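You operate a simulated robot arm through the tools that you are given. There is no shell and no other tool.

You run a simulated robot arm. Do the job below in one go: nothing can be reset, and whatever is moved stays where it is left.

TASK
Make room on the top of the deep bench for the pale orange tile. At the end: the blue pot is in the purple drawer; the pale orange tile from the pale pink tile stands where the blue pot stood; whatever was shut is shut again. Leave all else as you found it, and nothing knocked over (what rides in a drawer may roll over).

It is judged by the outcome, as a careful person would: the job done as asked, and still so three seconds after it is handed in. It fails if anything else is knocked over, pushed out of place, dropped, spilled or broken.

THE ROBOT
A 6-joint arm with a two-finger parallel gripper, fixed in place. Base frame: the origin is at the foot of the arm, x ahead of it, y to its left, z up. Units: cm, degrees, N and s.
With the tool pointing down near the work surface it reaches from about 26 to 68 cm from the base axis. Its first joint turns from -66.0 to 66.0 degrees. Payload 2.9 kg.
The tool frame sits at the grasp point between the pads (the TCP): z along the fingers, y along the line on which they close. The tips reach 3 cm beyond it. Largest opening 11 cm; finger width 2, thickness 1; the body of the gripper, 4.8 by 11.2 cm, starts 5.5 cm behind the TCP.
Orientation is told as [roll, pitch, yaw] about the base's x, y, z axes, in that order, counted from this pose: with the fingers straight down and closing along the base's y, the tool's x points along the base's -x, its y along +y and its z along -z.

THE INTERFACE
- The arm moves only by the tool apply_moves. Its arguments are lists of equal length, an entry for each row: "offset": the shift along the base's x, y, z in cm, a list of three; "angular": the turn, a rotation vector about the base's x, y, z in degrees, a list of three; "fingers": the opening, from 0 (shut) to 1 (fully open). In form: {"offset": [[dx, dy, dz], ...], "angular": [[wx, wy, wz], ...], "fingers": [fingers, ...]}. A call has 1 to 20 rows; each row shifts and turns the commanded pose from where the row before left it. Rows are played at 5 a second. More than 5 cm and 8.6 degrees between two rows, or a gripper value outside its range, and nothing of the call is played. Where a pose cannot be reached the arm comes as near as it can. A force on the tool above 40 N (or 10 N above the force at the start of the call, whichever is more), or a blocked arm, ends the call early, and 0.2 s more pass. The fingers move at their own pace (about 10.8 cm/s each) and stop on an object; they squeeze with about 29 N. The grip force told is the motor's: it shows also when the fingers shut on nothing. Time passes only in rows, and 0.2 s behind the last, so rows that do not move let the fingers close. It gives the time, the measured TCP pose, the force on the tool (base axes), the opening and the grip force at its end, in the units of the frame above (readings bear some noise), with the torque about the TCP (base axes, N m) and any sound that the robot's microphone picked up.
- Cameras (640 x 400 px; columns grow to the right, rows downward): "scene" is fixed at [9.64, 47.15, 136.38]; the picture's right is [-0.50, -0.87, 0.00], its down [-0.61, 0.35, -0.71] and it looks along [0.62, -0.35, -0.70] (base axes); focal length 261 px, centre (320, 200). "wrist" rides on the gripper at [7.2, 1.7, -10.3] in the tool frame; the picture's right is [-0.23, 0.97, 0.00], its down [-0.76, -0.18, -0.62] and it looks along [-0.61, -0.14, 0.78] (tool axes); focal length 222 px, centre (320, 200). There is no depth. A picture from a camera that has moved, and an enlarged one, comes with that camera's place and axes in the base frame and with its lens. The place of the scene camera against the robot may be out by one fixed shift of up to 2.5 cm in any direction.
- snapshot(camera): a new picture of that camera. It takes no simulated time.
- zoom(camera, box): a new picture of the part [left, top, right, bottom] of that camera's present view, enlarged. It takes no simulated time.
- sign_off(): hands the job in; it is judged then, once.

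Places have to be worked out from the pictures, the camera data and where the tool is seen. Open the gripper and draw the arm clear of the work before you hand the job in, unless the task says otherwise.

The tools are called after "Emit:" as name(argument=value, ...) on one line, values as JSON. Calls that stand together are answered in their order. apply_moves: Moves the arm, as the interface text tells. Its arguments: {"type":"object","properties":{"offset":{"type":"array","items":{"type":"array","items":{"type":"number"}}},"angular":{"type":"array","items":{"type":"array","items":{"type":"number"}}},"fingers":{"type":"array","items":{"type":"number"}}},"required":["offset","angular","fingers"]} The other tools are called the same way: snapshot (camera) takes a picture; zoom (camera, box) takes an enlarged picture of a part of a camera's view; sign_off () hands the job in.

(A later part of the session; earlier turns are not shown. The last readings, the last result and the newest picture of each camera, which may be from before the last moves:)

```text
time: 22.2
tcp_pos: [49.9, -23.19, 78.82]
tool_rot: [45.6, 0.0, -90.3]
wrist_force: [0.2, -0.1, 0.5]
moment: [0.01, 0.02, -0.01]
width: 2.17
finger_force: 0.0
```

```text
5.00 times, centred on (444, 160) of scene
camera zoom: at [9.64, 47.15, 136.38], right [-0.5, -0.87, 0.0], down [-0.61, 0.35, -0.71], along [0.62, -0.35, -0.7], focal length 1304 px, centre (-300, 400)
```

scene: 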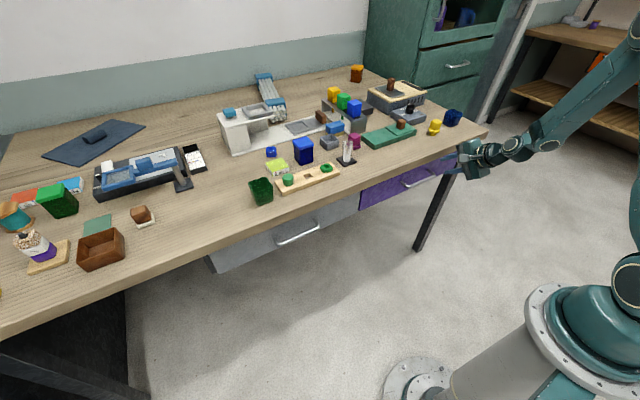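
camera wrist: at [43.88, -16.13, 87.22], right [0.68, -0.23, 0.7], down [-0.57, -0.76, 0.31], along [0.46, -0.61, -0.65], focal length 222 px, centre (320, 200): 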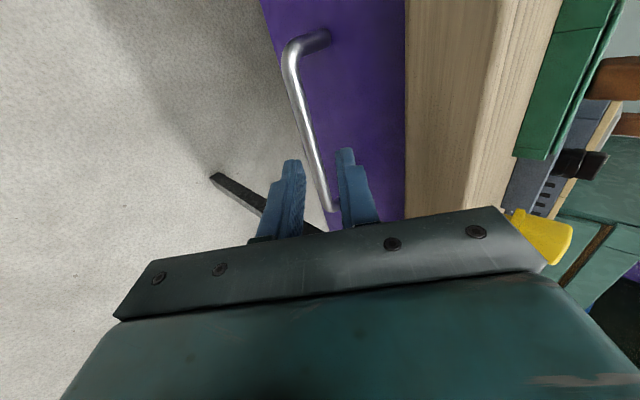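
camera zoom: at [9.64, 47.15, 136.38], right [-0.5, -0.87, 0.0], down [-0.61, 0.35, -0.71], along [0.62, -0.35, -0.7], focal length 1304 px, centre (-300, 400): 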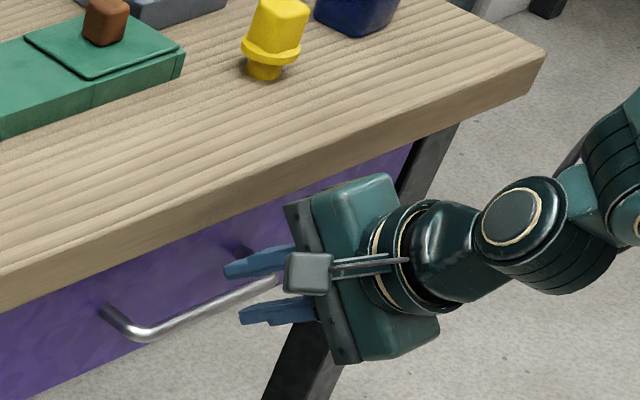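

The bar lies straight ahead between the fingers, about 2–3 cm beyond the tips. I advance the rest and then close.

Emit:
apply_moves(offset=[[0.9, -0.1, -1.0], [0.9, -0.1, -1.0], [0.9, 0, -1.0], [0, 0, 0]], angular=[[0, 0, 0], [0, 0, 0], [0, 0, 0], [0, 0, 0]], fingers=[0.2, 0.2, 0.2, 0.2])

Emit:
snapshot(camera="wrist")

Emit:
zoom(camera="scene", box=[380, 120, 508, 200])

```text
time: 23.2
tcp_pos: [52.63, -23.5, 75.59]
tool_rot: [45.6, -0.1, -90.3]
wrist_force: [-0.8, -0.1, -0.6]
moment: [0.0, 0.03, -0.04]
width: 2.21
finger_force: 0.0
```

```text
taken
camera wrist: at [46.45, -16.35, 84.11], right [0.68, -0.23, 0.7], down [-0.57, -0.76, 0.31], along [0.46, -0.61, -0.65], focal length 222 px, centre (320, 200)
```

wrist: 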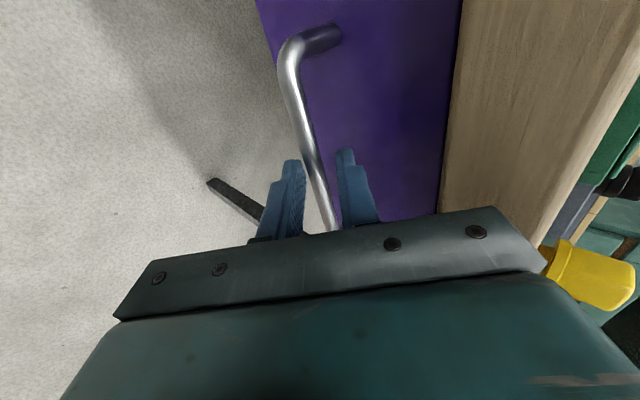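

```text
5.00 times, centred on (444, 160) of scene
camera zoom: at [9.64, 47.15, 136.38], right [-0.5, -0.87, 0.0], down [-0.61, 0.35, -0.71], along [0.62, -0.35, -0.7], focal length 1304 px, centre (-300, 400)
```

zoom: 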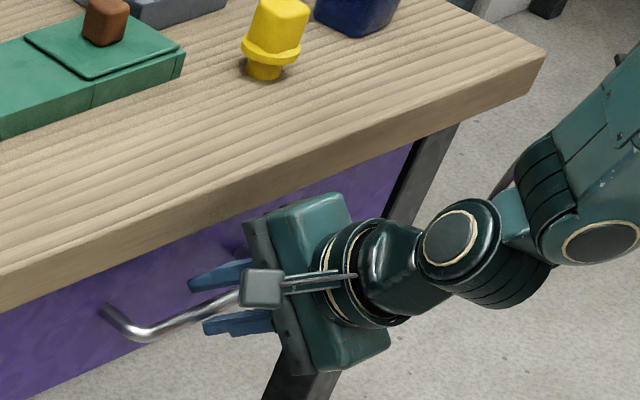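

The bar now runs between the two fingers. I close on it.

Emit:
apply_moves(offset=[[0, 0, 0], [0, 0, 0], [0, 0, 0]], angular=[[0, 0, 0], [0, 0, 0], [0, 0, 0]], fingers=[0, 0, 0])

Emit:
snapshot(camera="wrist")

```text
time: 24.0
tcp_pos: [52.31, -23.63, 75.48]
tool_rot: [45.1, 0.0, -90.3]
wrist_force: [-10.0, -4.5, -19.7]
moment: [-0.18, 0.52, 0.08]
width: 1.16
finger_force: 45.2
```

```text
taken
camera wrist: at [46.29, -16.35, 83.91], right [0.69, -0.23, 0.69], down [-0.57, -0.76, 0.31], along [0.45, -0.61, -0.65], focal length 222 px, centre (320, 200)
```

wrist: 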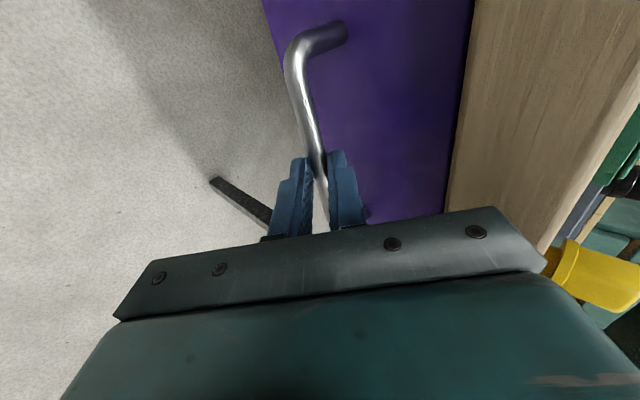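

Gripped on the bar (width 1.16). I pull slowly along -x to test whether the drawer slides.

Emit:
apply_moves(offset=[[-0.8, 0, -0.15], [-1, 0, 0], [-1, 0, 0], [-1, 0, 0]], angular=[[0, 0, 0], [0, 0, 0], [0, 0, 0], [0, 0, 0]], fingers=[0, 0, 0, 0])

Emit:
snapshot(camera="scene")

```text
time: 25.0
tcp_pos: [48.55, -23.52, 75.34]
tool_rot: [45.5, -0.1, -90.2]
wrist_force: [1.7, -1.7, -23.1]
moment: [0.61, 0.44, 0.8]
width: 1.15
finger_force: 44.9
```

```text
taken
```

scene: 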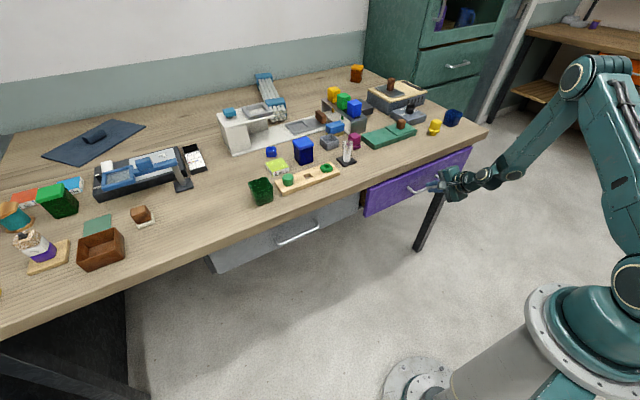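

The drawer slides freely (opened ~4 cm). I continue pulling, easing z a bit to relieve the vertical load.

Emit:
apply_moves(offset=[[-1.5, 0, -0.15], [-2, 0, -0.1], [-2, 0, 0], [-2, 0, 0], [-2, 0, 0], [-2, 0, 0], [-2, 0, 0]], angular=[[0, 0, 0], [0, 0, 0], [0, 0, 0], [0, 0, 0], [0, 0, 0], [0, 0, 0], [0, 0, 0]], fingers=[0, 0, 0, 0, 0, 0, 0])

Emit:
snapshot(camera="scene")

Emit:
snapshot(camera="wrist")

```text
time: 26.6
tcp_pos: [35.46, -23.35, 75.46]
tool_rot: [45.8, 0.0, -90.3]
wrist_force: [1.1, 10.9, 22.3]
moment: [0.6, -0.4, 0.82]
width: 1.16
finger_force: 45.0
```

```text
taken
```

scene: 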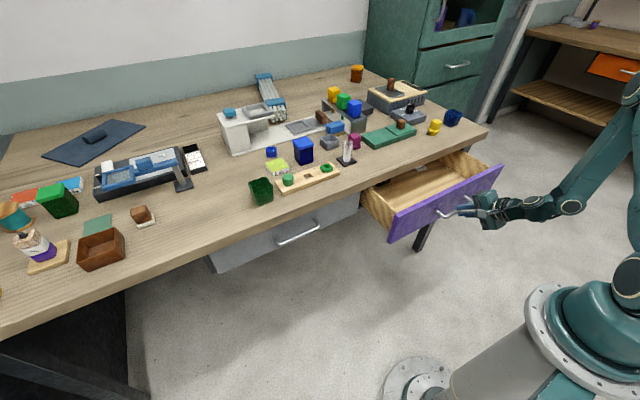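

```text
taken
camera wrist: at [29.26, -16.37, 83.82], right [0.68, -0.23, 0.7], down [-0.57, -0.76, 0.31], along [0.46, -0.61, -0.65], focal length 222 px, centre (320, 200)
```

wrist: 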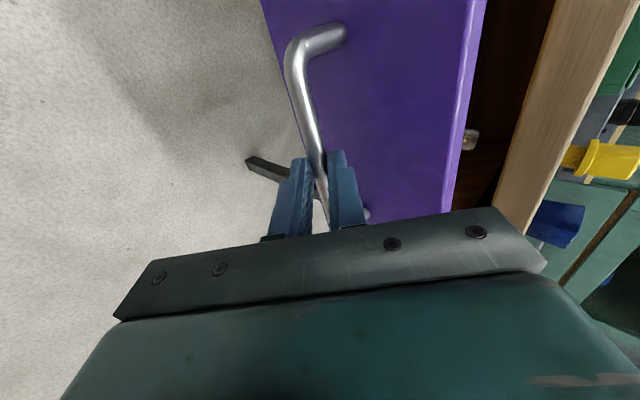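

The drawer is open ~17 cm. I look into it.

Emit:
zoom(camera="scene", box=[350, 130, 510, 230])

Emit:
zoom(camera="wrist", box=[430, 80, 590, 180])

```text
4.00 times, centred on (430, 180) of scene
camera zoom: at [9.62, 47.19, 136.37], right [-0.5, -0.87, 0.0], down [-0.61, 0.35, -0.71], along [0.62, -0.35, -0.7], focal length 1043 px, centre (-120, 280)
```

zoom: 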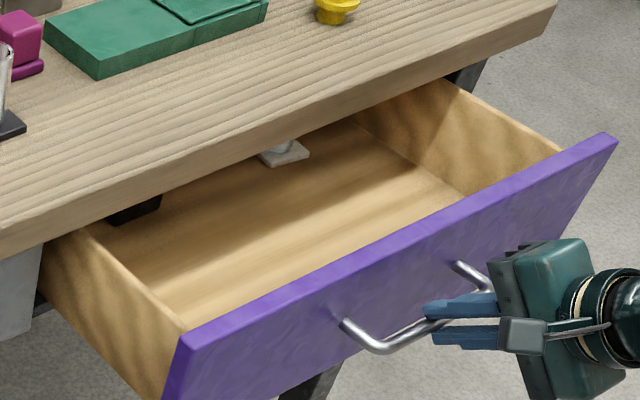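

```text
4.00 times, centred on (510, 130) of wrist
camera zoom: at [29.26, -16.37, 83.82], right [0.68, -0.23, 0.7], down [-0.57, -0.76, 0.31], along [0.46, -0.61, -0.65], focal length 888 px, centre (-440, 480)
```

zoom: 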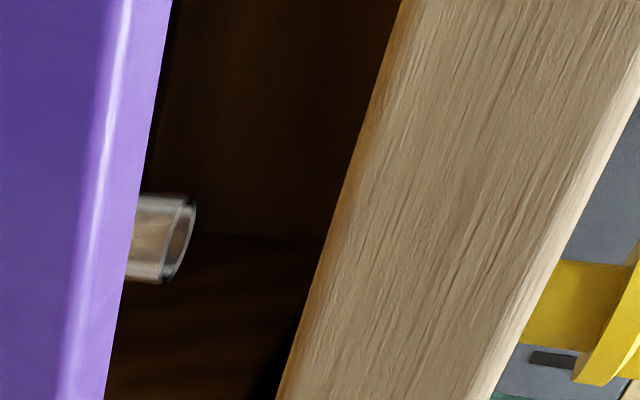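

Inside I can see a small vial on a square base and a dark base, but no tiles yet. I pull out a few cm more to see deeper.

Emit:
apply_moves(offset=[[-1.3, 0, 0.1], [-1.3, 0, 0], [-1.3, 0, 0]], angular=[[0, 0, 0], [0, 0, 0], [0, 0, 0]], fingers=[0, 0, 0])

Emit:
zoom(camera="scene", box=[350, 130, 510, 230])

```text
time: 27.4
tcp_pos: [31.45, -23.55, 75.38]
tool_rot: [45.9, -0.1, -90.3]
wrist_force: [0.7, 3.5, 25.9]
moment: [0.35, -0.43, 0.74]
width: 1.17
finger_force: 45.1
```

```text
4.00 times, centred on (430, 180) of scene
camera zoom: at [9.62, 47.17, 136.37], right [-0.5, -0.87, 0.0], down [-0.61, 0.35, -0.71], along [0.62, -0.35, -0.7], focal length 1043 px, centre (-120, 280)
```

zoom: 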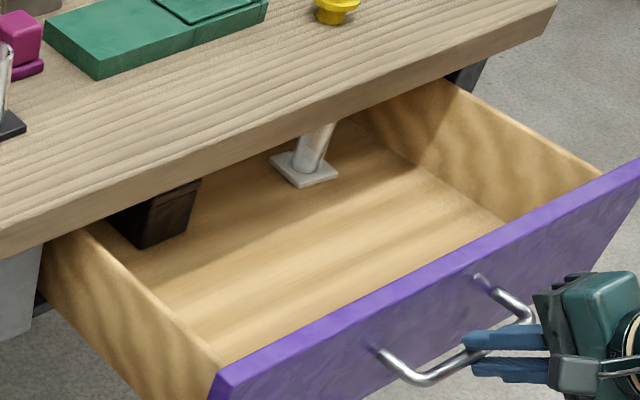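

The purple drawer (open ~21 cm) holds a vial on a white base and a dark box, with free floor in front; no tiles here. I release the handle, back off along the tool axis and rise.

Emit:
apply_moves(offset=[[0, 0, -0.1], [0, 0, 0], [-0.7, 0, 0.7], [-0.7, 0, 0.7], [-0.7, 0, 0.7], [-0.3, 0, 2], [0, 0, 4], [0, 0, 4], [0, 0, 4]], angular=[[0, 0, 0], [0, 0, 0], [0, 0, 0], [0, 0, 0], [0, 0, 0], [0, 0, 0], [0, 0, 0], [0, 0, 0], [0, 0, 0]], fingers=[0.2, 0.2, 0.2, 0.2, 0.2, 0.2, 0.2, 0.2, 0.2])

Emit:
snapshot(camera="scene")

Emit:
snapshot(camera="wrist")

```text
time: 29.4
tcp_pos: [30.15, -22.87, 91.79]
tool_rot: [45.6, 0.0, -90.2]
wrist_force: [-0.2, 0.1, -0.5]
moment: [0.04, 0.02, -0.03]
width: 2.21
finger_force: 0.1
out of reach, approached as far as the arm can: row 4, 5
```

```text
taken
```

scene: 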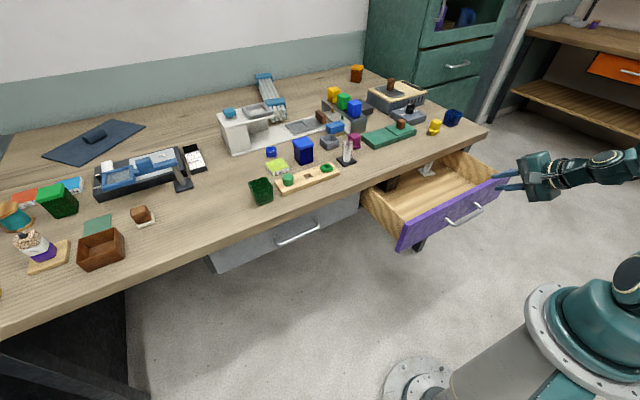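

```text
taken
camera wrist: at [24.17, -15.78, 100.3], right [0.68, -0.23, 0.7], down [-0.57, -0.76, 0.31], along [0.46, -0.61, -0.65], focal length 222 px, centre (320, 200)
```

wrist: 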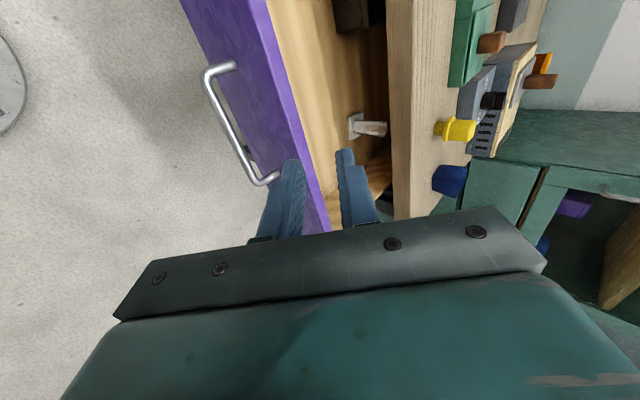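

Released cleanly. Now I un-tilt and move up over the drawer to see its contents from above.

Emit:
apply_moves(offset=[[1.5, 1, 3], [1.5, 1, 3], [1.5, 1, 3], [1.5, 1, 3], [1.5, 1, 2], [1.5, 1, 0]], angular=[[0, 7.6, 0], [0, 7.6, 0], [0, 7.6, 0], [0, 7.6, 0], [0, 7.6, 0], [0, 7.6, 0]], fingers=[0.2, 0.2, 0.2, 0.2, 0.2, 0.2])

Emit:
snapshot(camera="wrist")

```text
time: 30.8
tcp_pos: [39.58, -16.89, 105.46]
tool_rot: [-0.1, -0.3, -90.2]
wrist_force: [-0.8, 0.8, -0.8]
moment: [0.01, 0.02, -0.02]
width: 2.22
finger_force: 0.1
```

```text
taken
camera wrist: at [41.41, -9.71, 115.85], right [0.97, -0.23, 0.0], down [-0.18, -0.76, 0.63], along [-0.15, -0.61, -0.78], focal length 222 px, centre (320, 200)
```

wrist: 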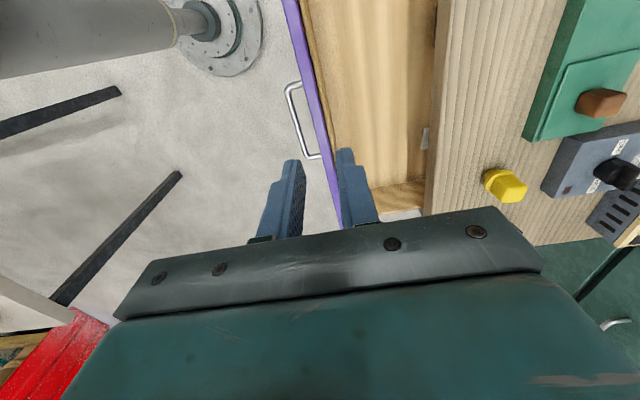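

Purple drawer: wide empty floor in front. Now I go to the grey drawer (handle about y=26) to look for the tiles, turning the tool to yaw +90 on the way.

Emit:
apply_moves(offset=[[0.2, 1.8, 0], [0.2, 1.8, 0], [0.2, 1.8, 0], [0.2, 1.8, 0], [0.2, 1.8, 0], [0.2, 1.8, 0], [0.2, 1.8, 0], [0.2, 1.8, 0], [0.2, 1.8, 0], [0.2, 1.8, 0], [0.2, 1.8, 0], [0.2, 1.8, 0], [0.2, 1.8, 0], [0.2, 1.8, 0], [0.2, 1.8, 0], [0.2, 1.8, 0], [0.2, 1.8, 0], [0.2, 1.8, 0], [0.2, 1.8, 0], [0.2, 1.8, 0]], angular=[[0, 0, 7.5], [0, 0, 7.5], [0, 0, 7.5], [0, 0, 7.5], [0, 0, 7.5], [0, 0, 7.5], [0, 0, 7.5], [0, 0, 7.5], [0, 0, 7.5], [0, 0, 7.5], [0, 0, 7.5], [0, 0, 7.5], [0, 0, 7.5], [0, 0, 7.5], [0, 0, 7.5], [0, 0, 7.5], [0, 0, 7.5], [0, 0, 7.5], [0, 0, 7.5], [0, 0, 7.5]], fingers=[0.2, 0.2, 0.2, 0.2, 0.2, 0.2, 0.2, 0.2, 0.2, 0.2, 0.2, 0.2, 0.2, 0.2, 0.2, 0.2, 0.2, 0.2, 0.2, 0.2])

Emit:
snapshot(camera="wrist")

```text
time: 35.0
tcp_pos: [43.49, 19.13, 105.28]
tool_rot: [0.0, -0.2, 60.0]
wrist_force: [-0.2, 0.6, -0.6]
moment: [0.0, -0.03, 0.02]
width: 2.19
finger_force: 0.2
```

```text
taken
camera wrist: at [38.43, 13.61, 115.63], right [-0.73, 0.68, 0.0], down [0.53, 0.57, 0.63], along [0.43, 0.46, -0.78], focal length 222 px, centre (320, 200)
```

wrist: 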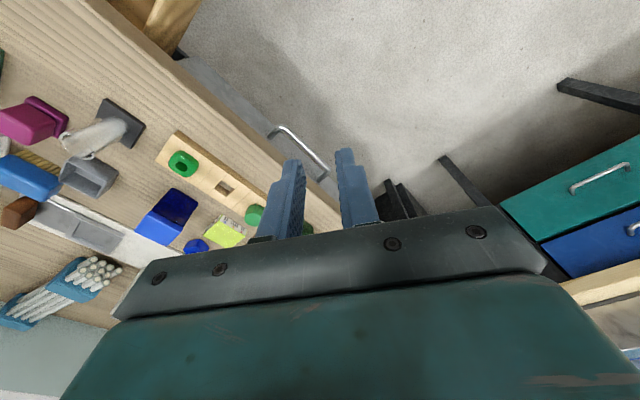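

The grey handle appears at about x≈56, y 19–34, z≈74.5. I zoom to check this and compare how the two drawer fronts sit.

Emit:
zoom(camera="wrist", box=[160, 30, 360, 155])

Emit:
zoom(camera="wrist", box=[220, 100, 380, 200])

Emit:
zoom(camera="scene", box=[180, 170, 420, 320])

```text
3.20 times, centred on (260, 92) of wrist
camera zoom: at [38.43, 13.61, 115.63], right [-0.73, 0.68, 0.0], down [0.53, 0.57, 0.63], along [0.43, 0.46, -0.78], focal length 711 px, centre (512, 544)
```

zoom: 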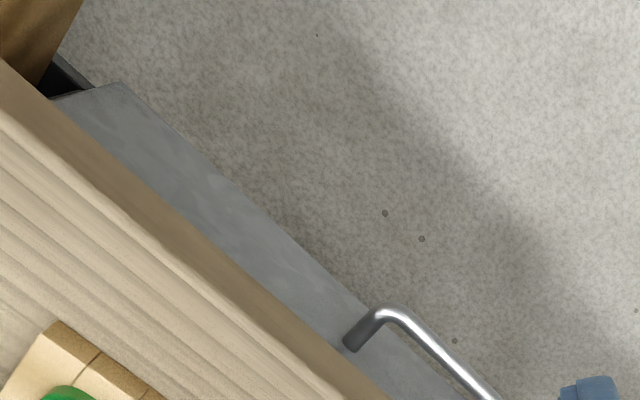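

```text
4.00 times, centred on (300, 150) of wrist
camera zoom: at [38.43, 13.61, 115.63], right [-0.73, 0.68, 0.0], down [0.53, 0.57, 0.63], along [0.43, 0.46, -0.78], focal length 888 px, centre (400, 400)
```

zoom: 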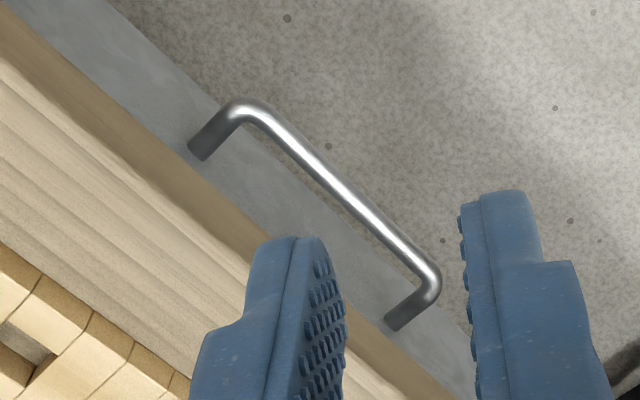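

```text
2.67 times, centred on (300, 245) of scene
camera zoom: at [9.64, 47.15, 136.38], right [-0.5, -0.87, 0.0], down [-0.61, 0.35, -0.71], along [0.62, -0.35, -0.7], focal length 695 px, centre (373, 80)
```

zoom: 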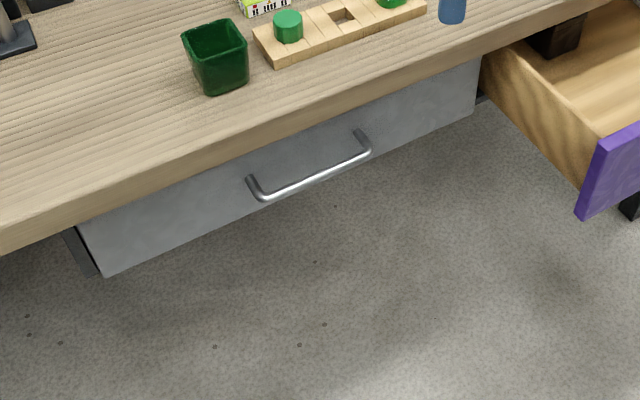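

Using the true bar corners the grey bar is at x≈54.2, y 20–33, z≈74.5, matching the purple one. I turn to yaw 90, tilt 45° and descend ahead of it.

Emit:
apply_moves(offset=[[0.2, 1.9, -1], [0.2, 1.9, -1], [0.2, 1.9, -1], [0.2, 1.8, -1], [0.3, 0, -3], [0.3, 0, -3], [0.3, 0, -3], [0.3, 0, -3], [0.3, 0, -3], [0.3, 0, -3]], angular=[[0, 0, 7.5], [0, 0, 7.5], [0, 0, 7.5], [0, 0, 7.5], [0, -7.5, 0], [0, -7.5, 0], [0, -7.5, 0], [0, -7.5, 0], [0, -7.5, 0], [0, -7.5, 0]], fingers=[0.2, 0.2, 0.2, 0.2, 0.2, 0.2, 0.2, 0.2, 0.2, 0.2])

Emit:
snapshot(camera="wrist")

Emit:
snapshot(camera="scene")

```text
time: 37.2
tcp_pos: [45.84, 26.6, 83.5]
tool_rot: [-45.1, -0.2, 90.2]
wrist_force: [0.7, 0.1, -0.6]
moment: [0.02, 0.01, 0.01]
width: 2.2
finger_force: 0.1
```

```text
taken
camera wrist: at [37.45, 19.16, 89.51], right [-0.69, 0.23, -0.69], down [-0.32, 0.76, 0.57], along [0.65, 0.61, -0.45], focal length 222 px, centre (320, 200)
```

wrist: 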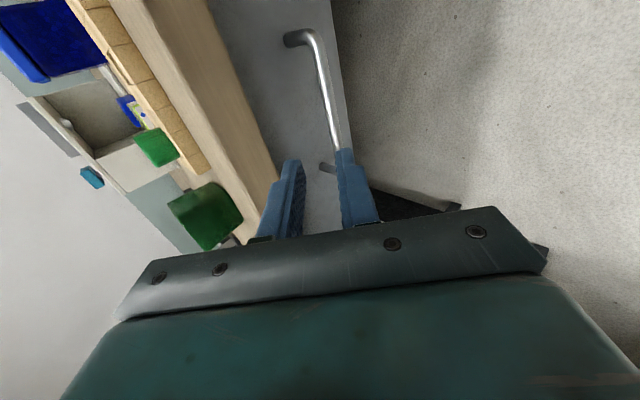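

```text
taken
```

scene: 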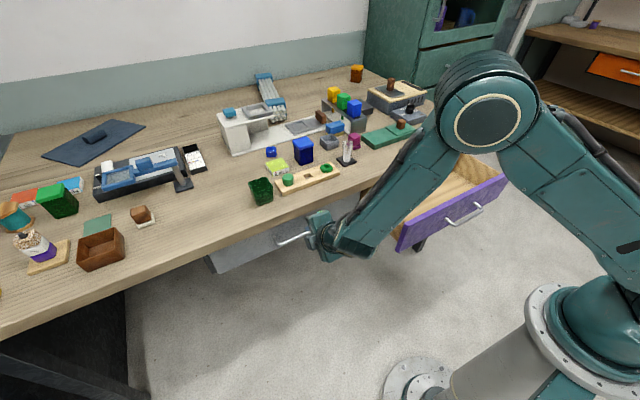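

Alignment is good within half a cm. I correct and advance along the tool axis to straddle the grey bar.

Emit:
apply_moves(offset=[[-0.7, 0, -0.8], [1.5, 0, -1.5], [1.5, 0, -1.5], [1.5, 0, -1.5], [1.0, 0, -1.0], [1.0, 0, -1.0], [0.9, 0, -0.9], [0, 0, 0]], angular=[[0, 0, 0], [0, 0, 0], [0, 0, 0], [0, 0, 0], [0, 0, 0], [0, 0, 0], [0, 0, 0], [0, 0, 0]], fingers=[0.2, 0.2, 0.2, 0.2, 0.2, 0.2, 0.2, 0.2])

Emit:
snapshot(camera="wrist")

```text
time: 39.0
tcp_pos: [53.0, 26.51, 75.0]
tool_rot: [-44.9, -0.3, 90.2]
wrist_force: [-0.7, 0.1, -0.4]
moment: [0.02, 0.02, -0.02]
width: 2.19
finger_force: 0.1
```

```text
taken
camera wrist: at [44.46, 19.14, 81.15], right [-0.69, 0.23, -0.69], down [-0.32, 0.76, 0.57], along [0.65, 0.61, -0.45], focal length 222 px, centre (320, 200)
```

wrist: 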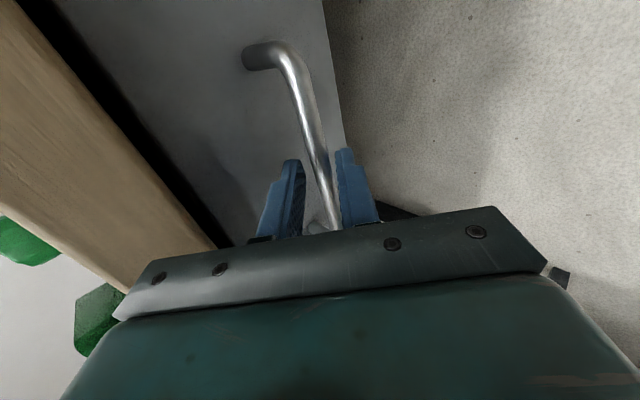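

The bar runs between the fingers again. I close and pull the grey drawer outward.

Emit:
apply_moves(offset=[[0, 0, 0], [0, 0, 0], [0, 0, 0]], angular=[[0, 0, 0], [0, 0, 0], [0, 0, 0]], fingers=[0, 0, 0])

Emit:
apply_moves(offset=[[-1, 0, 0], [-1.5, 0, 0], [-1.5, 0, 0], [-1.5, 0, 0], [-1.5, 0, 0], [-1.5, 0, 0], [-1.5, 0, 0]], angular=[[0, 0, 0], [0, 0, 0], [0, 0, 0], [0, 0, 0], [0, 0, 0], [0, 0, 0], [0, 0, 0]], fingers=[0, 0, 0, 0, 0, 0, 0])

Emit:
snapshot(camera="scene")

Emit:
snapshot(camera="wrist")

```text
time: 39.8
tcp_pos: [52.81, 26.7, 74.9]
tool_rot: [-44.8, -0.2, 90.1]
wrist_force: [-2.7, 1.5, -11.2]
moment: [0.1, 0.21, 0.3]
width: 1.14
finger_force: 45.2
```

```text
time: 41.4
tcp_pos: [42.58, 26.59, 75.02]
tool_rot: [-44.7, -0.3, 90.2]
wrist_force: [1.0, 1.0, -30.9]
moment: [0.39, 0.45, 0.81]
width: 1.16
finger_force: 45.3
```

```text
taken
```

scene: 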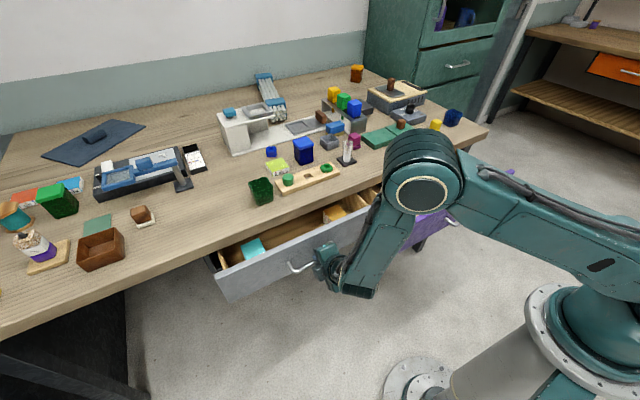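

```text
taken
camera wrist: at [34.14, 19.12, 81.1], right [-0.69, 0.23, -0.68], down [-0.31, 0.76, 0.57], along [0.65, 0.61, -0.45], focal length 222 px, centre (320, 200)
```

wrist: 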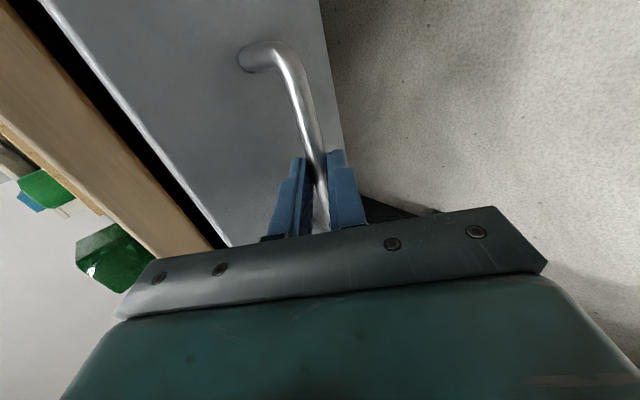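

The grey drawer holds a pale teal item and a pale orange item. I pull it out further to see more.

Emit:
apply_moves(offset=[[-1.5, 0, -0.15], [-1.5, 0, -0.1], [-1.5, 0, 0], [-1.5, 0, 0], [-1.5, 0, 0], [-1.5, 0, 0], [-1, 0, 0]], angular=[[0, 0, 0], [0, 0, 0], [0, 0, 0], [0, 0, 0], [0, 0, 0], [0, 0, 0], [0, 0, 0]], fingers=[0, 0, 0, 0, 0, 0, 0])

Emit:
snapshot(camera="scene")

Emit:
zoom(camera="scene", box=[200, 170, 400, 295])

```text
time: 43.0
tcp_pos: [32.74, 26.52, 74.96]
tool_rot: [-45.0, -0.2, 90.0]
wrist_force: [-0.2, -14.3, 1.1]
moment: [-0.99, 0.01, -0.7]
width: 1.17
finger_force: 45.5
```

```text
taken
```

scene: 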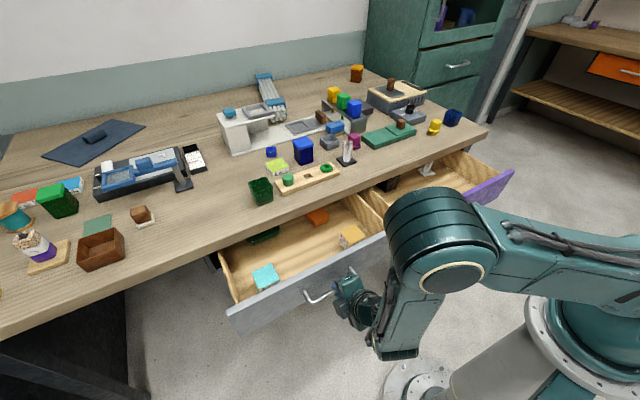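

```text
3.20 times, centred on (300, 232) of scene
camera zoom: at [9.64, 47.13, 136.39], right [-0.5, -0.87, 0.0], down [-0.61, 0.35, -0.71], along [0.62, -0.35, -0.7], focal length 834 px, centre (384, 96)
```

zoom: 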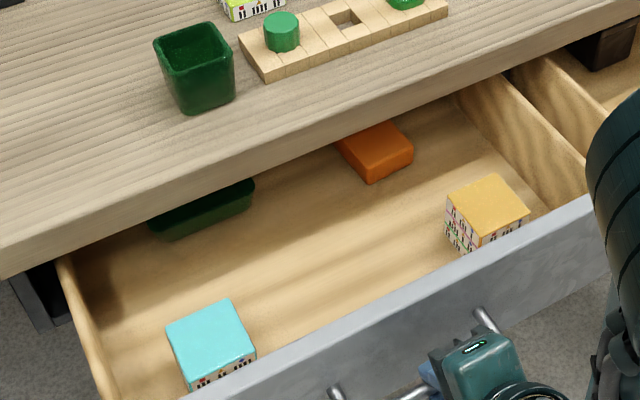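

The grey drawer contains a stack at its right-front with a pale orange top (tile on a pink one, it seems), plus a cyan tile, an orange block and a dark green tray. I release the handle, back off, rise and un-tilt to look from above.

Emit:
apply_moves(offset=[[0, 0.2, 0], [0, 0, 0], [-0.7, 0, 0.7], [-0.7, 0, 0.7], [-0.7, 0, 0.7], [-0.3, 0, 2], [0, 0, 4], [0, 0, 4], [0.5, 0, 4], [1, 0, 3], [1, 0, 3], [1, 0, 2], [1, 0, 1], [1, 0, 0], [1, 0, 0]], angular=[[0, 0, 0], [0, 0, 0], [0, 0, 0], [0, 0, 0], [0, 0, 0], [0, 0, 0], [0, 0, 0], [0, 0, 0], [0, 0, 0], [0, 7.5, 0], [0, 7.5, 0], [0, 7.5, 0], [0, 7.5, 0], [0, 7.5, 0], [0, 7.5, 0]], fingers=[0.2, 0.2, 0.2, 0.2, 0.2, 0.2, 0.2, 0.2, 0.2, 0.2, 0.2, 0.2, 0.2, 0.2, 0.2])

Emit:
snapshot(camera="wrist")

Emit:
snapshot(camera="scene")

```text
time: 46.2
tcp_pos: [38.04, 26.12, 100.21]
tool_rot: [0.1, -0.3, 89.9]
wrist_force: [0.0, 0.1, 0.2]
moment: [-0.01, 0.04, 0.01]
width: 2.21
finger_force: 0.1
out of reach, approached as far as the arm can: row 4, 5
```

```text
taken
camera wrist: at [36.39, 18.78, 110.55], right [-0.97, 0.23, 0.0], down [0.18, 0.76, 0.63], along [0.14, 0.61, -0.78], focal length 222 px, centre (320, 200)
```

wrist: 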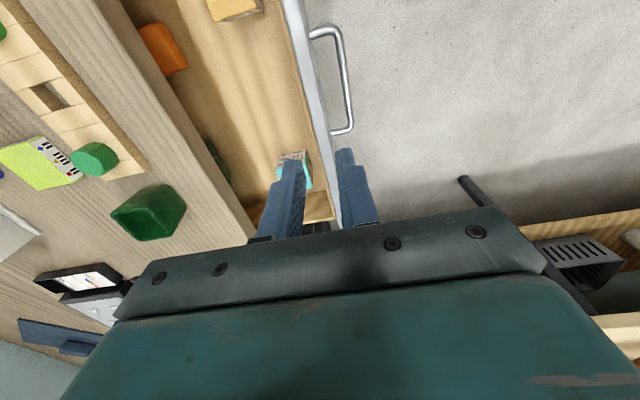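

```text
taken
```

scene: 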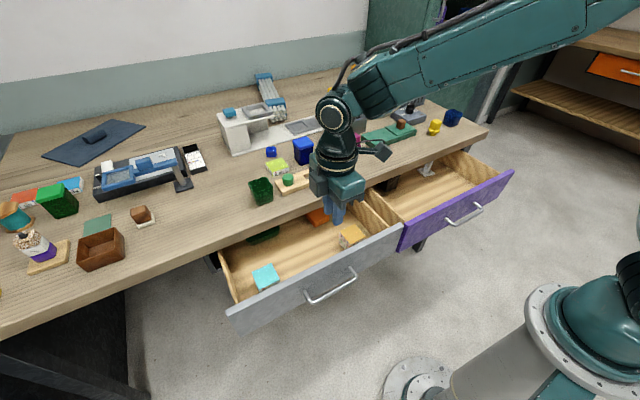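

Now I yaw back to 0 and move so the wrist camera looks down on the stack in the grey drawer (around x≈46, y≈15).

Emit:
apply_moves(offset=[[-0.3, -1.2, 0.5], [-0.3, -1.2, 0.5], [-0.3, -1.2, 0.5], [-0.3, -1.2, 0.5], [-0.3, -1.2, 0.5], [-0.3, -1.2, 0.5], [-0.3, -1.2, 0.5], [-0.3, -1.2, 0.5], [-0.3, -1.2, 0.5], [-0.3, -1.2, 0.5], [-0.3, -1.2, 0.5], [-0.3, -1.2, 0.5]], angular=[[0, 0, -7.5], [0, 0, -7.5], [0, 0, -7.5], [0, 0, -7.5], [0, 0, -7.5], [0, 0, -7.5], [0, 0, -7.5], [0, 0, -7.5], [0, 0, -7.5], [0, 0, -7.5], [0, 0, -7.5], [0, 0, -7.5]], fingers=[0.4, 0.6, 0.8, 1, 1, 1, 1, 1, 1, 1, 1, 1])

Emit:
snapshot(camera="wrist")

Emit:
zoom(camera="scene", box=[200, 170, 400, 295])

```text
time: 48.8
tcp_pos: [34.47, 11.78, 106.04]
tool_rot: [0.1, -0.2, -0.2]
wrist_force: [-0.3, -0.4, -0.1]
moment: [0.01, 0.03, -0.02]
width: 10.99
finger_force: 0.0
```

```text
taken
camera wrist: at [27.38, 13.32, 116.25], right [0.23, 0.97, 0.0], down [0.76, -0.18, 0.63], along [0.61, -0.14, -0.78], focal length 222 px, centre (320, 200)
```

wrist: 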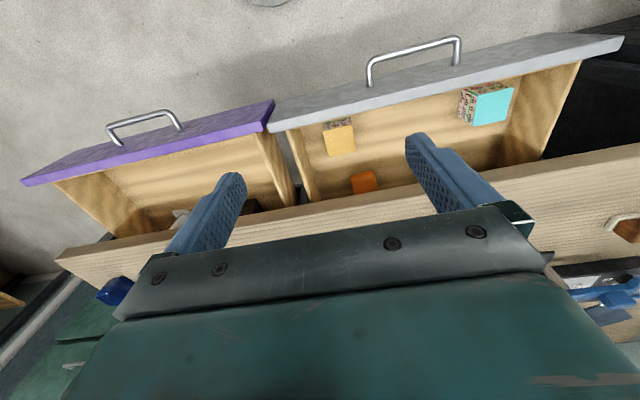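

```text
3.20 times, centred on (300, 232) of scene
camera zoom: at [9.64, 47.15, 136.38], right [-0.5, -0.87, 0.0], down [-0.61, 0.35, -0.71], along [0.62, -0.35, -0.7], focal length 834 px, centre (384, 96)
```

zoom: 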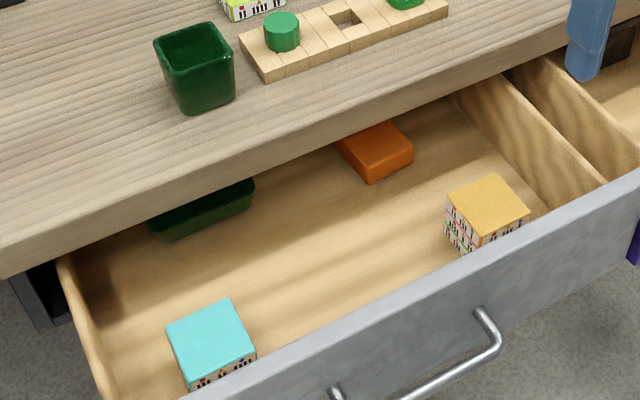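

I zoom on the two stacks in the wrist view to see their layers.

Emit:
zoom(camera="wrist", box=[290, 100, 400, 169])

Emit:
zoom(camera="wrist", box=[430, 70, 540, 139])

Emit:
zoom(camera="scene", box=[330, 215, 378, 245])

Emit:
zoom(camera="scene", box=[240, 255, 288, 285])

```text
5.80 times, centred on (345, 134) of wrist
camera zoom: at [27.38, 13.32, 116.25], right [0.23, 0.97, 0.0], down [0.76, -0.18, 0.63], along [0.61, -0.14, -0.78], focal length 1288 px, centre (175, 580)
```

zoom: 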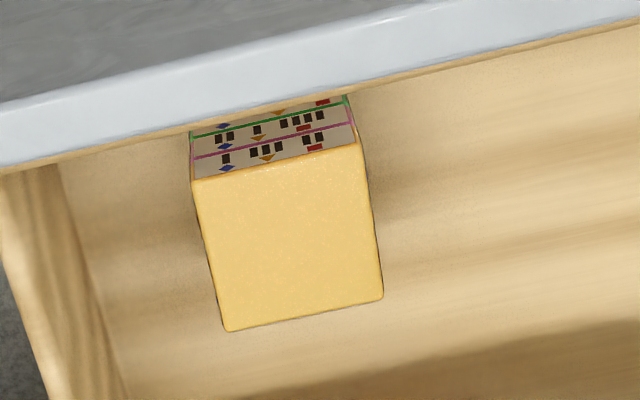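

```text
5.80 times, centred on (485, 104) of wrist
camera zoom: at [27.38, 13.32, 116.25], right [0.23, 0.97, 0.0], down [0.76, -0.18, 0.63], along [0.61, -0.14, -0.78], focal length 1288 px, centre (-636, 754)
```

zoom: 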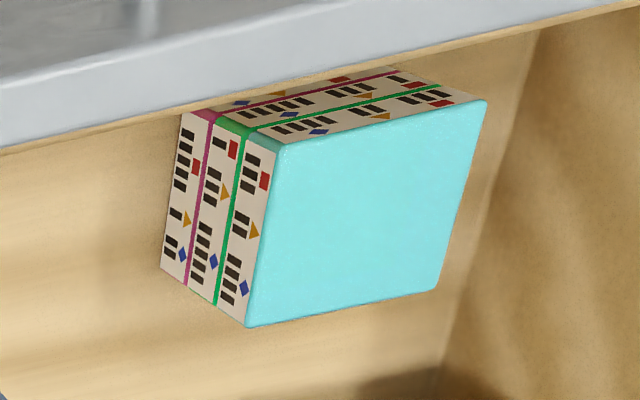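

```text
13.33 times, centred on (354, 230) of scene
camera zoom: at [9.64, 47.15, 136.38], right [-0.5, -0.87, 0.0], down [-0.61, 0.35, -0.71], along [0.62, -0.35, -0.7], focal length 3477 px, centre (-133, -200)
```

zoom: 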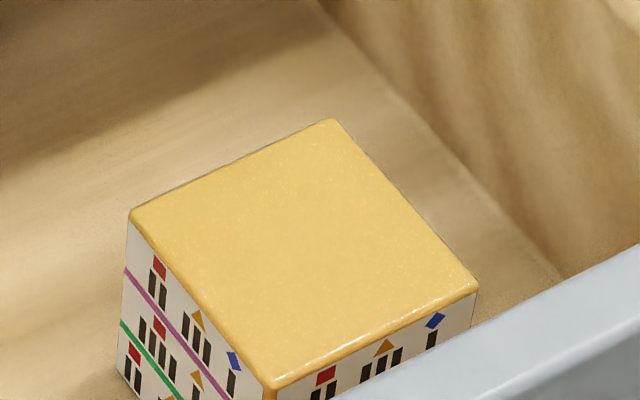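

```text
13.33 times, centred on (264, 270) of scene
camera zoom: at [9.64, 47.15, 136.38], right [-0.5, -0.87, 0.0], down [-0.61, 0.35, -0.71], along [0.62, -0.35, -0.7], focal length 3477 px, centre (1067, -733)
```

zoom: 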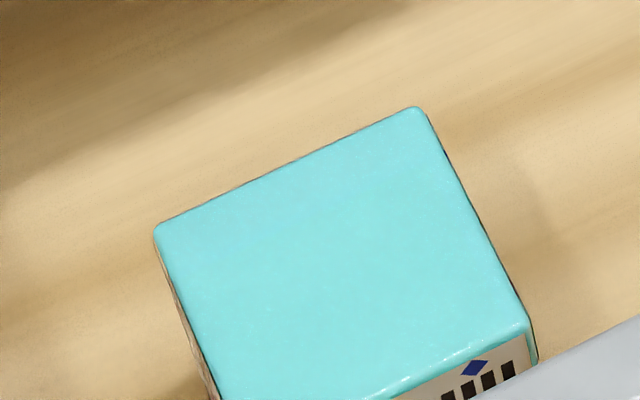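

The stacks have three tiles each: the pale orange tile (≈5.5 cm square, centre ≈(46.1, 13.0)) lies on a pale pink one with a green one below. First the pot: I move over to its corner at yaw 0 and tilt ~46° forward for a closer look before grasping.

Emit:
apply_moves(offset=[[0.6, -4.2, 0], [0.6, -4.2, 0], [0.6, -4.2, 0], [0.6, -4.2, 0], [0.6, -4.2, 0], [0.6, -4.2, 0], [0.6, -4.2, 0], [0.6, -4.2, 0], [1, -4.2, 0], [1, -4.2, 0], [1, -4.2, 0], [1, -4.2, 0], [1, -4.2, 0], [1, -4.2, 0]], angular=[[0, 0, 0], [0, 0, 0], [0, 0, 0], [0, 0, 0], [0, 0, 0], [0, 0, 0], [0, 0, 0], [0, 0, 0], [0, -7.7, 0], [0, -7.7, 0], [0, -7.7, 0], [0, -7.7, 0], [0, -7.7, 0], [0, -7.7, 0]], fingers=[0.8, 0.8, 0.8, 0.8, 0.8, 0.8, 0.8, 0.8, 0.8, 0.8, 0.8, 0.8, 0.8, 0.8])

Emit:
snapshot(camera="wrist")

Emit:
snapshot(camera="scene")

```text
time: 51.8
tcp_pos: [45.05, -47.1, 106.04]
tool_rot: [0.3, -46.6, -0.2]
wrist_force: [-1.3, -0.3, 0.1]
moment: [-0.02, -0.02, 0.0]
width: 8.82
finger_force: 0.1
```

```text
taken
camera wrist: at [32.57, -45.69, 107.88], right [0.16, 0.97, 0.17], down [0.07, -0.18, 0.98], along [0.99, -0.14, -0.1], focal length 222 px, centre (320, 200)
```

wrist: 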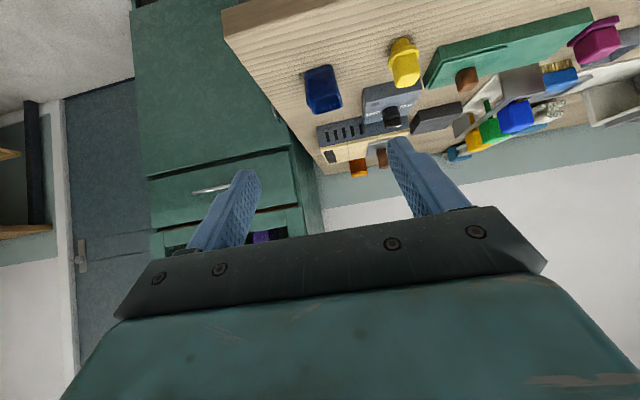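

```text
taken
```

scene: 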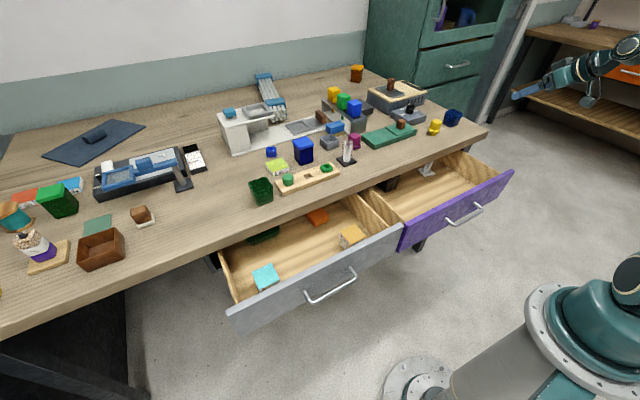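

Reachable so far. I advance along the tool axis to about 6 cm short of the pot and look again.

Emit:
apply_moves(offset=[[2.6, 0, -2.0], [2.6, 0, -2.0], [2.6, 0, -2.0], [2.6, 0, -2.0]], angular=[[0, 0, 0], [0, 0, 0], [0, 0, 0], [0, 0, 0]], fingers=[0.8, 0.8, 0.8, 0.8])

Emit:
snapshot(camera="wrist")

Emit:
zoom(camera="wrist", box=[260, 0, 420, 100])

```text
time: 52.8
tcp_pos: [55.82, -46.88, 98.18]
tool_rot: [0.1, -46.4, -0.3]
wrist_force: [0.8, -0.3, -0.4]
moment: [0.02, 0.02, -0.02]
width: 8.79
finger_force: 0.1
```

```text
taken
camera wrist: at [43.33, -45.38, 100.09], right [0.16, 0.97, 0.17], down [0.07, -0.18, 0.98], along [0.98, -0.14, -0.1], focal length 222 px, centre (320, 200)
```

wrist: 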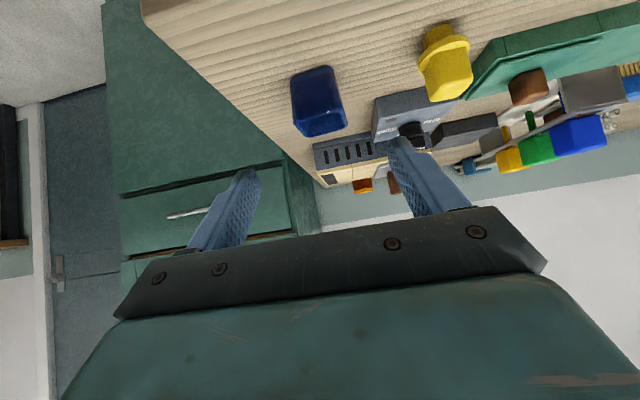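

```text
4.00 times, centred on (340, 50) of wrist
camera zoom: at [43.33, -45.38, 100.09], right [0.16, 0.97, 0.17], down [0.07, -0.18, 0.98], along [0.98, -0.14, -0.1], focal length 888 px, centre (240, 800)
```

zoom: 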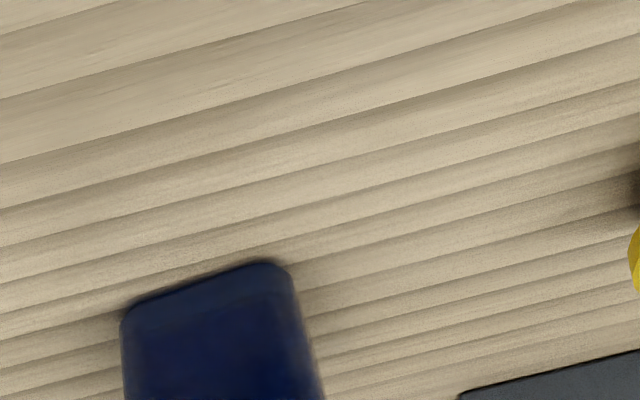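

The pot's front-bottom edge is at x≈63.9, y −49.1 to −45.0; I zoom on the whole pot to refine its rim height.

Emit:
zoom(camera="wrist", box=[270, 55, 382, 125])

Emit:
zoom(camera="wrist", box=[270, 90, 382, 160])

Emit:
zoom(camera="scene", box=[420, 60, 516, 120])

```text
5.71 times, centred on (326, 90) of wrist
camera zoom: at [43.33, -45.38, 100.09], right [0.16, 0.97, 0.17], down [0.07, -0.18, 0.98], along [0.98, -0.14, -0.1], focal length 1269 px, centre (286, 829)
```

zoom: 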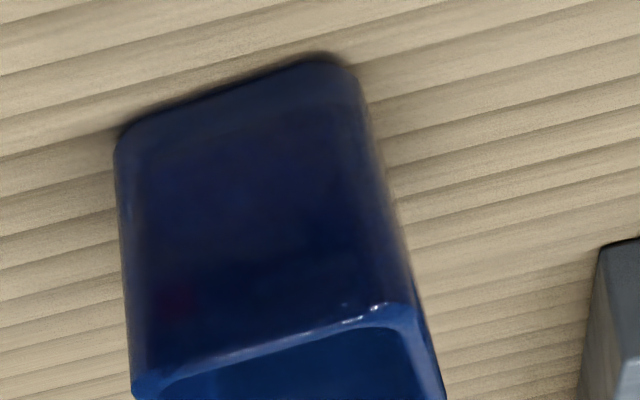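

```text
5.71 times, centred on (326, 125) of wrist
camera zoom: at [43.33, -45.38, 100.09], right [0.16, 0.97, 0.17], down [0.07, -0.18, 0.98], along [0.98, -0.14, -0.1], focal length 1269 px, centre (286, 629)
```

zoom: 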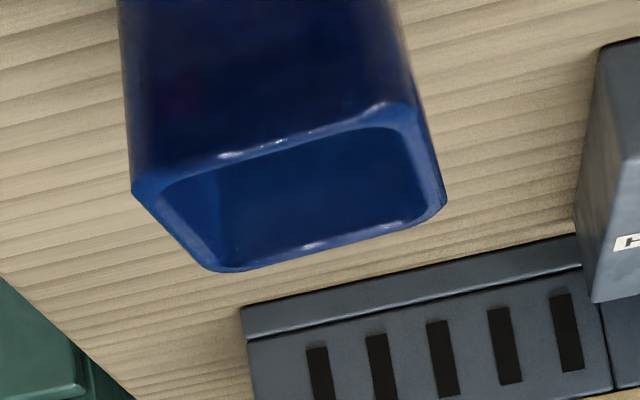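

```text
6.67 times, centred on (468, 90) of scene
camera zoom: at [9.64, 47.15, 136.38], right [-0.5, -0.87, 0.0], down [-0.61, 0.35, -0.71], along [0.62, -0.35, -0.7], focal length 1739 px, centre (-667, 933)
```

zoom: 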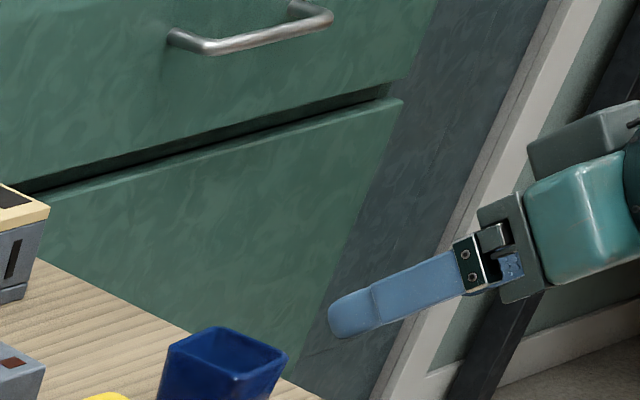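

Rim is at z≈90, x 63.6–68.1, y −44.7 to −49.5, so the pot is ~4.7 cm square, 4.8 cm tall, centred (65.9, −47.1). I move in to straddle it with the tilted open fingers.

Emit:
apply_moves(offset=[[2.35, -0.05, -2.3], [2.35, -0.05, -2.3], [2.35, -0.05, -2.3], [2.35, -0.05, -2.3], [0, 0, 0]], angular=[[0, 0, 0], [0, 0, 0], [0, 0, 0], [0, 0, 0], [0, 0, 0]], fingers=[0.8, 0.8, 0.8, 0.8, 0.8])

Emit:
snapshot(camera="wrist")

Emit:
zoom(camera="scene", box=[400, 70, 528, 150])

```text
time: 54.0
tcp_pos: [63.18, -45.69, 88.72]
tool_rot: [0.2, -46.5, -0.4]
wrist_force: [-0.4, 0.2, -0.1]
moment: [-0.02, 0.0, 0.0]
width: 8.8
finger_force: 0.0
out of reach, approached as far as the arm can: row 3, 4
```

```text
taken
camera wrist: at [50.7, -44.15, 90.61], right [0.16, 0.97, 0.17], down [0.07, -0.18, 0.98], along [0.98, -0.14, -0.1], focal length 222 px, centre (320, 200)
```

wrist: 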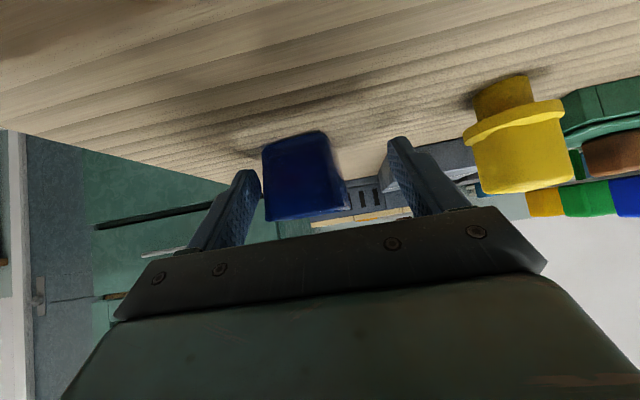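

```text
5.00 times, centred on (464, 110) of scene
camera zoom: at [9.64, 47.15, 136.38], right [-0.5, -0.87, 0.0], down [-0.61, 0.35, -0.71], along [0.62, -0.35, -0.7], focal length 1304 px, centre (-400, 650)
```

zoom: 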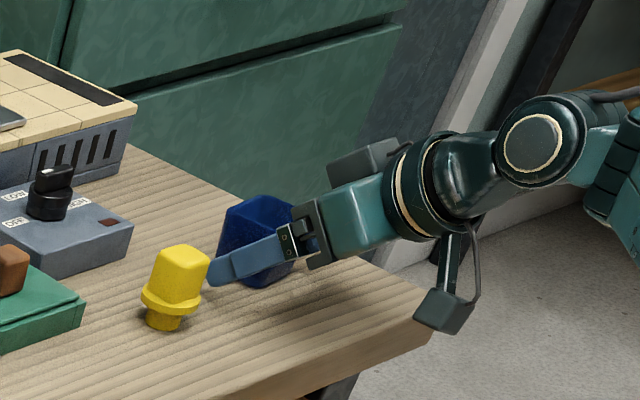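

The arm stops ~2 cm short at this tilt (63.2, −45.7). I back off a little, increase the tilt to ~58° (which extends the reach) and approach again.

Emit:
apply_moves(offset=[[-2.5, 0, 2.5], [-2.5, -0.5, 2.0], [0, -0.5, 0], [0, -0.3, 0]], angular=[[0, 0, 0], [0, -4, 0.3], [0, -4, 0], [0, -4, 0]], fingers=[0.8, 0.8, 0.8, 0.8])

```text
time: 55.0
tcp_pos: [60.36, -49.71, 93.33]
tool_rot: [0.3, -58.5, 0.2]
wrist_force: [0.3, 0.0, -0.4]
moment: [-0.01, 0.01, -0.01]
width: 8.79
finger_force: 0.1
out of reach, approached as far as the arm can: row 1, 2
```

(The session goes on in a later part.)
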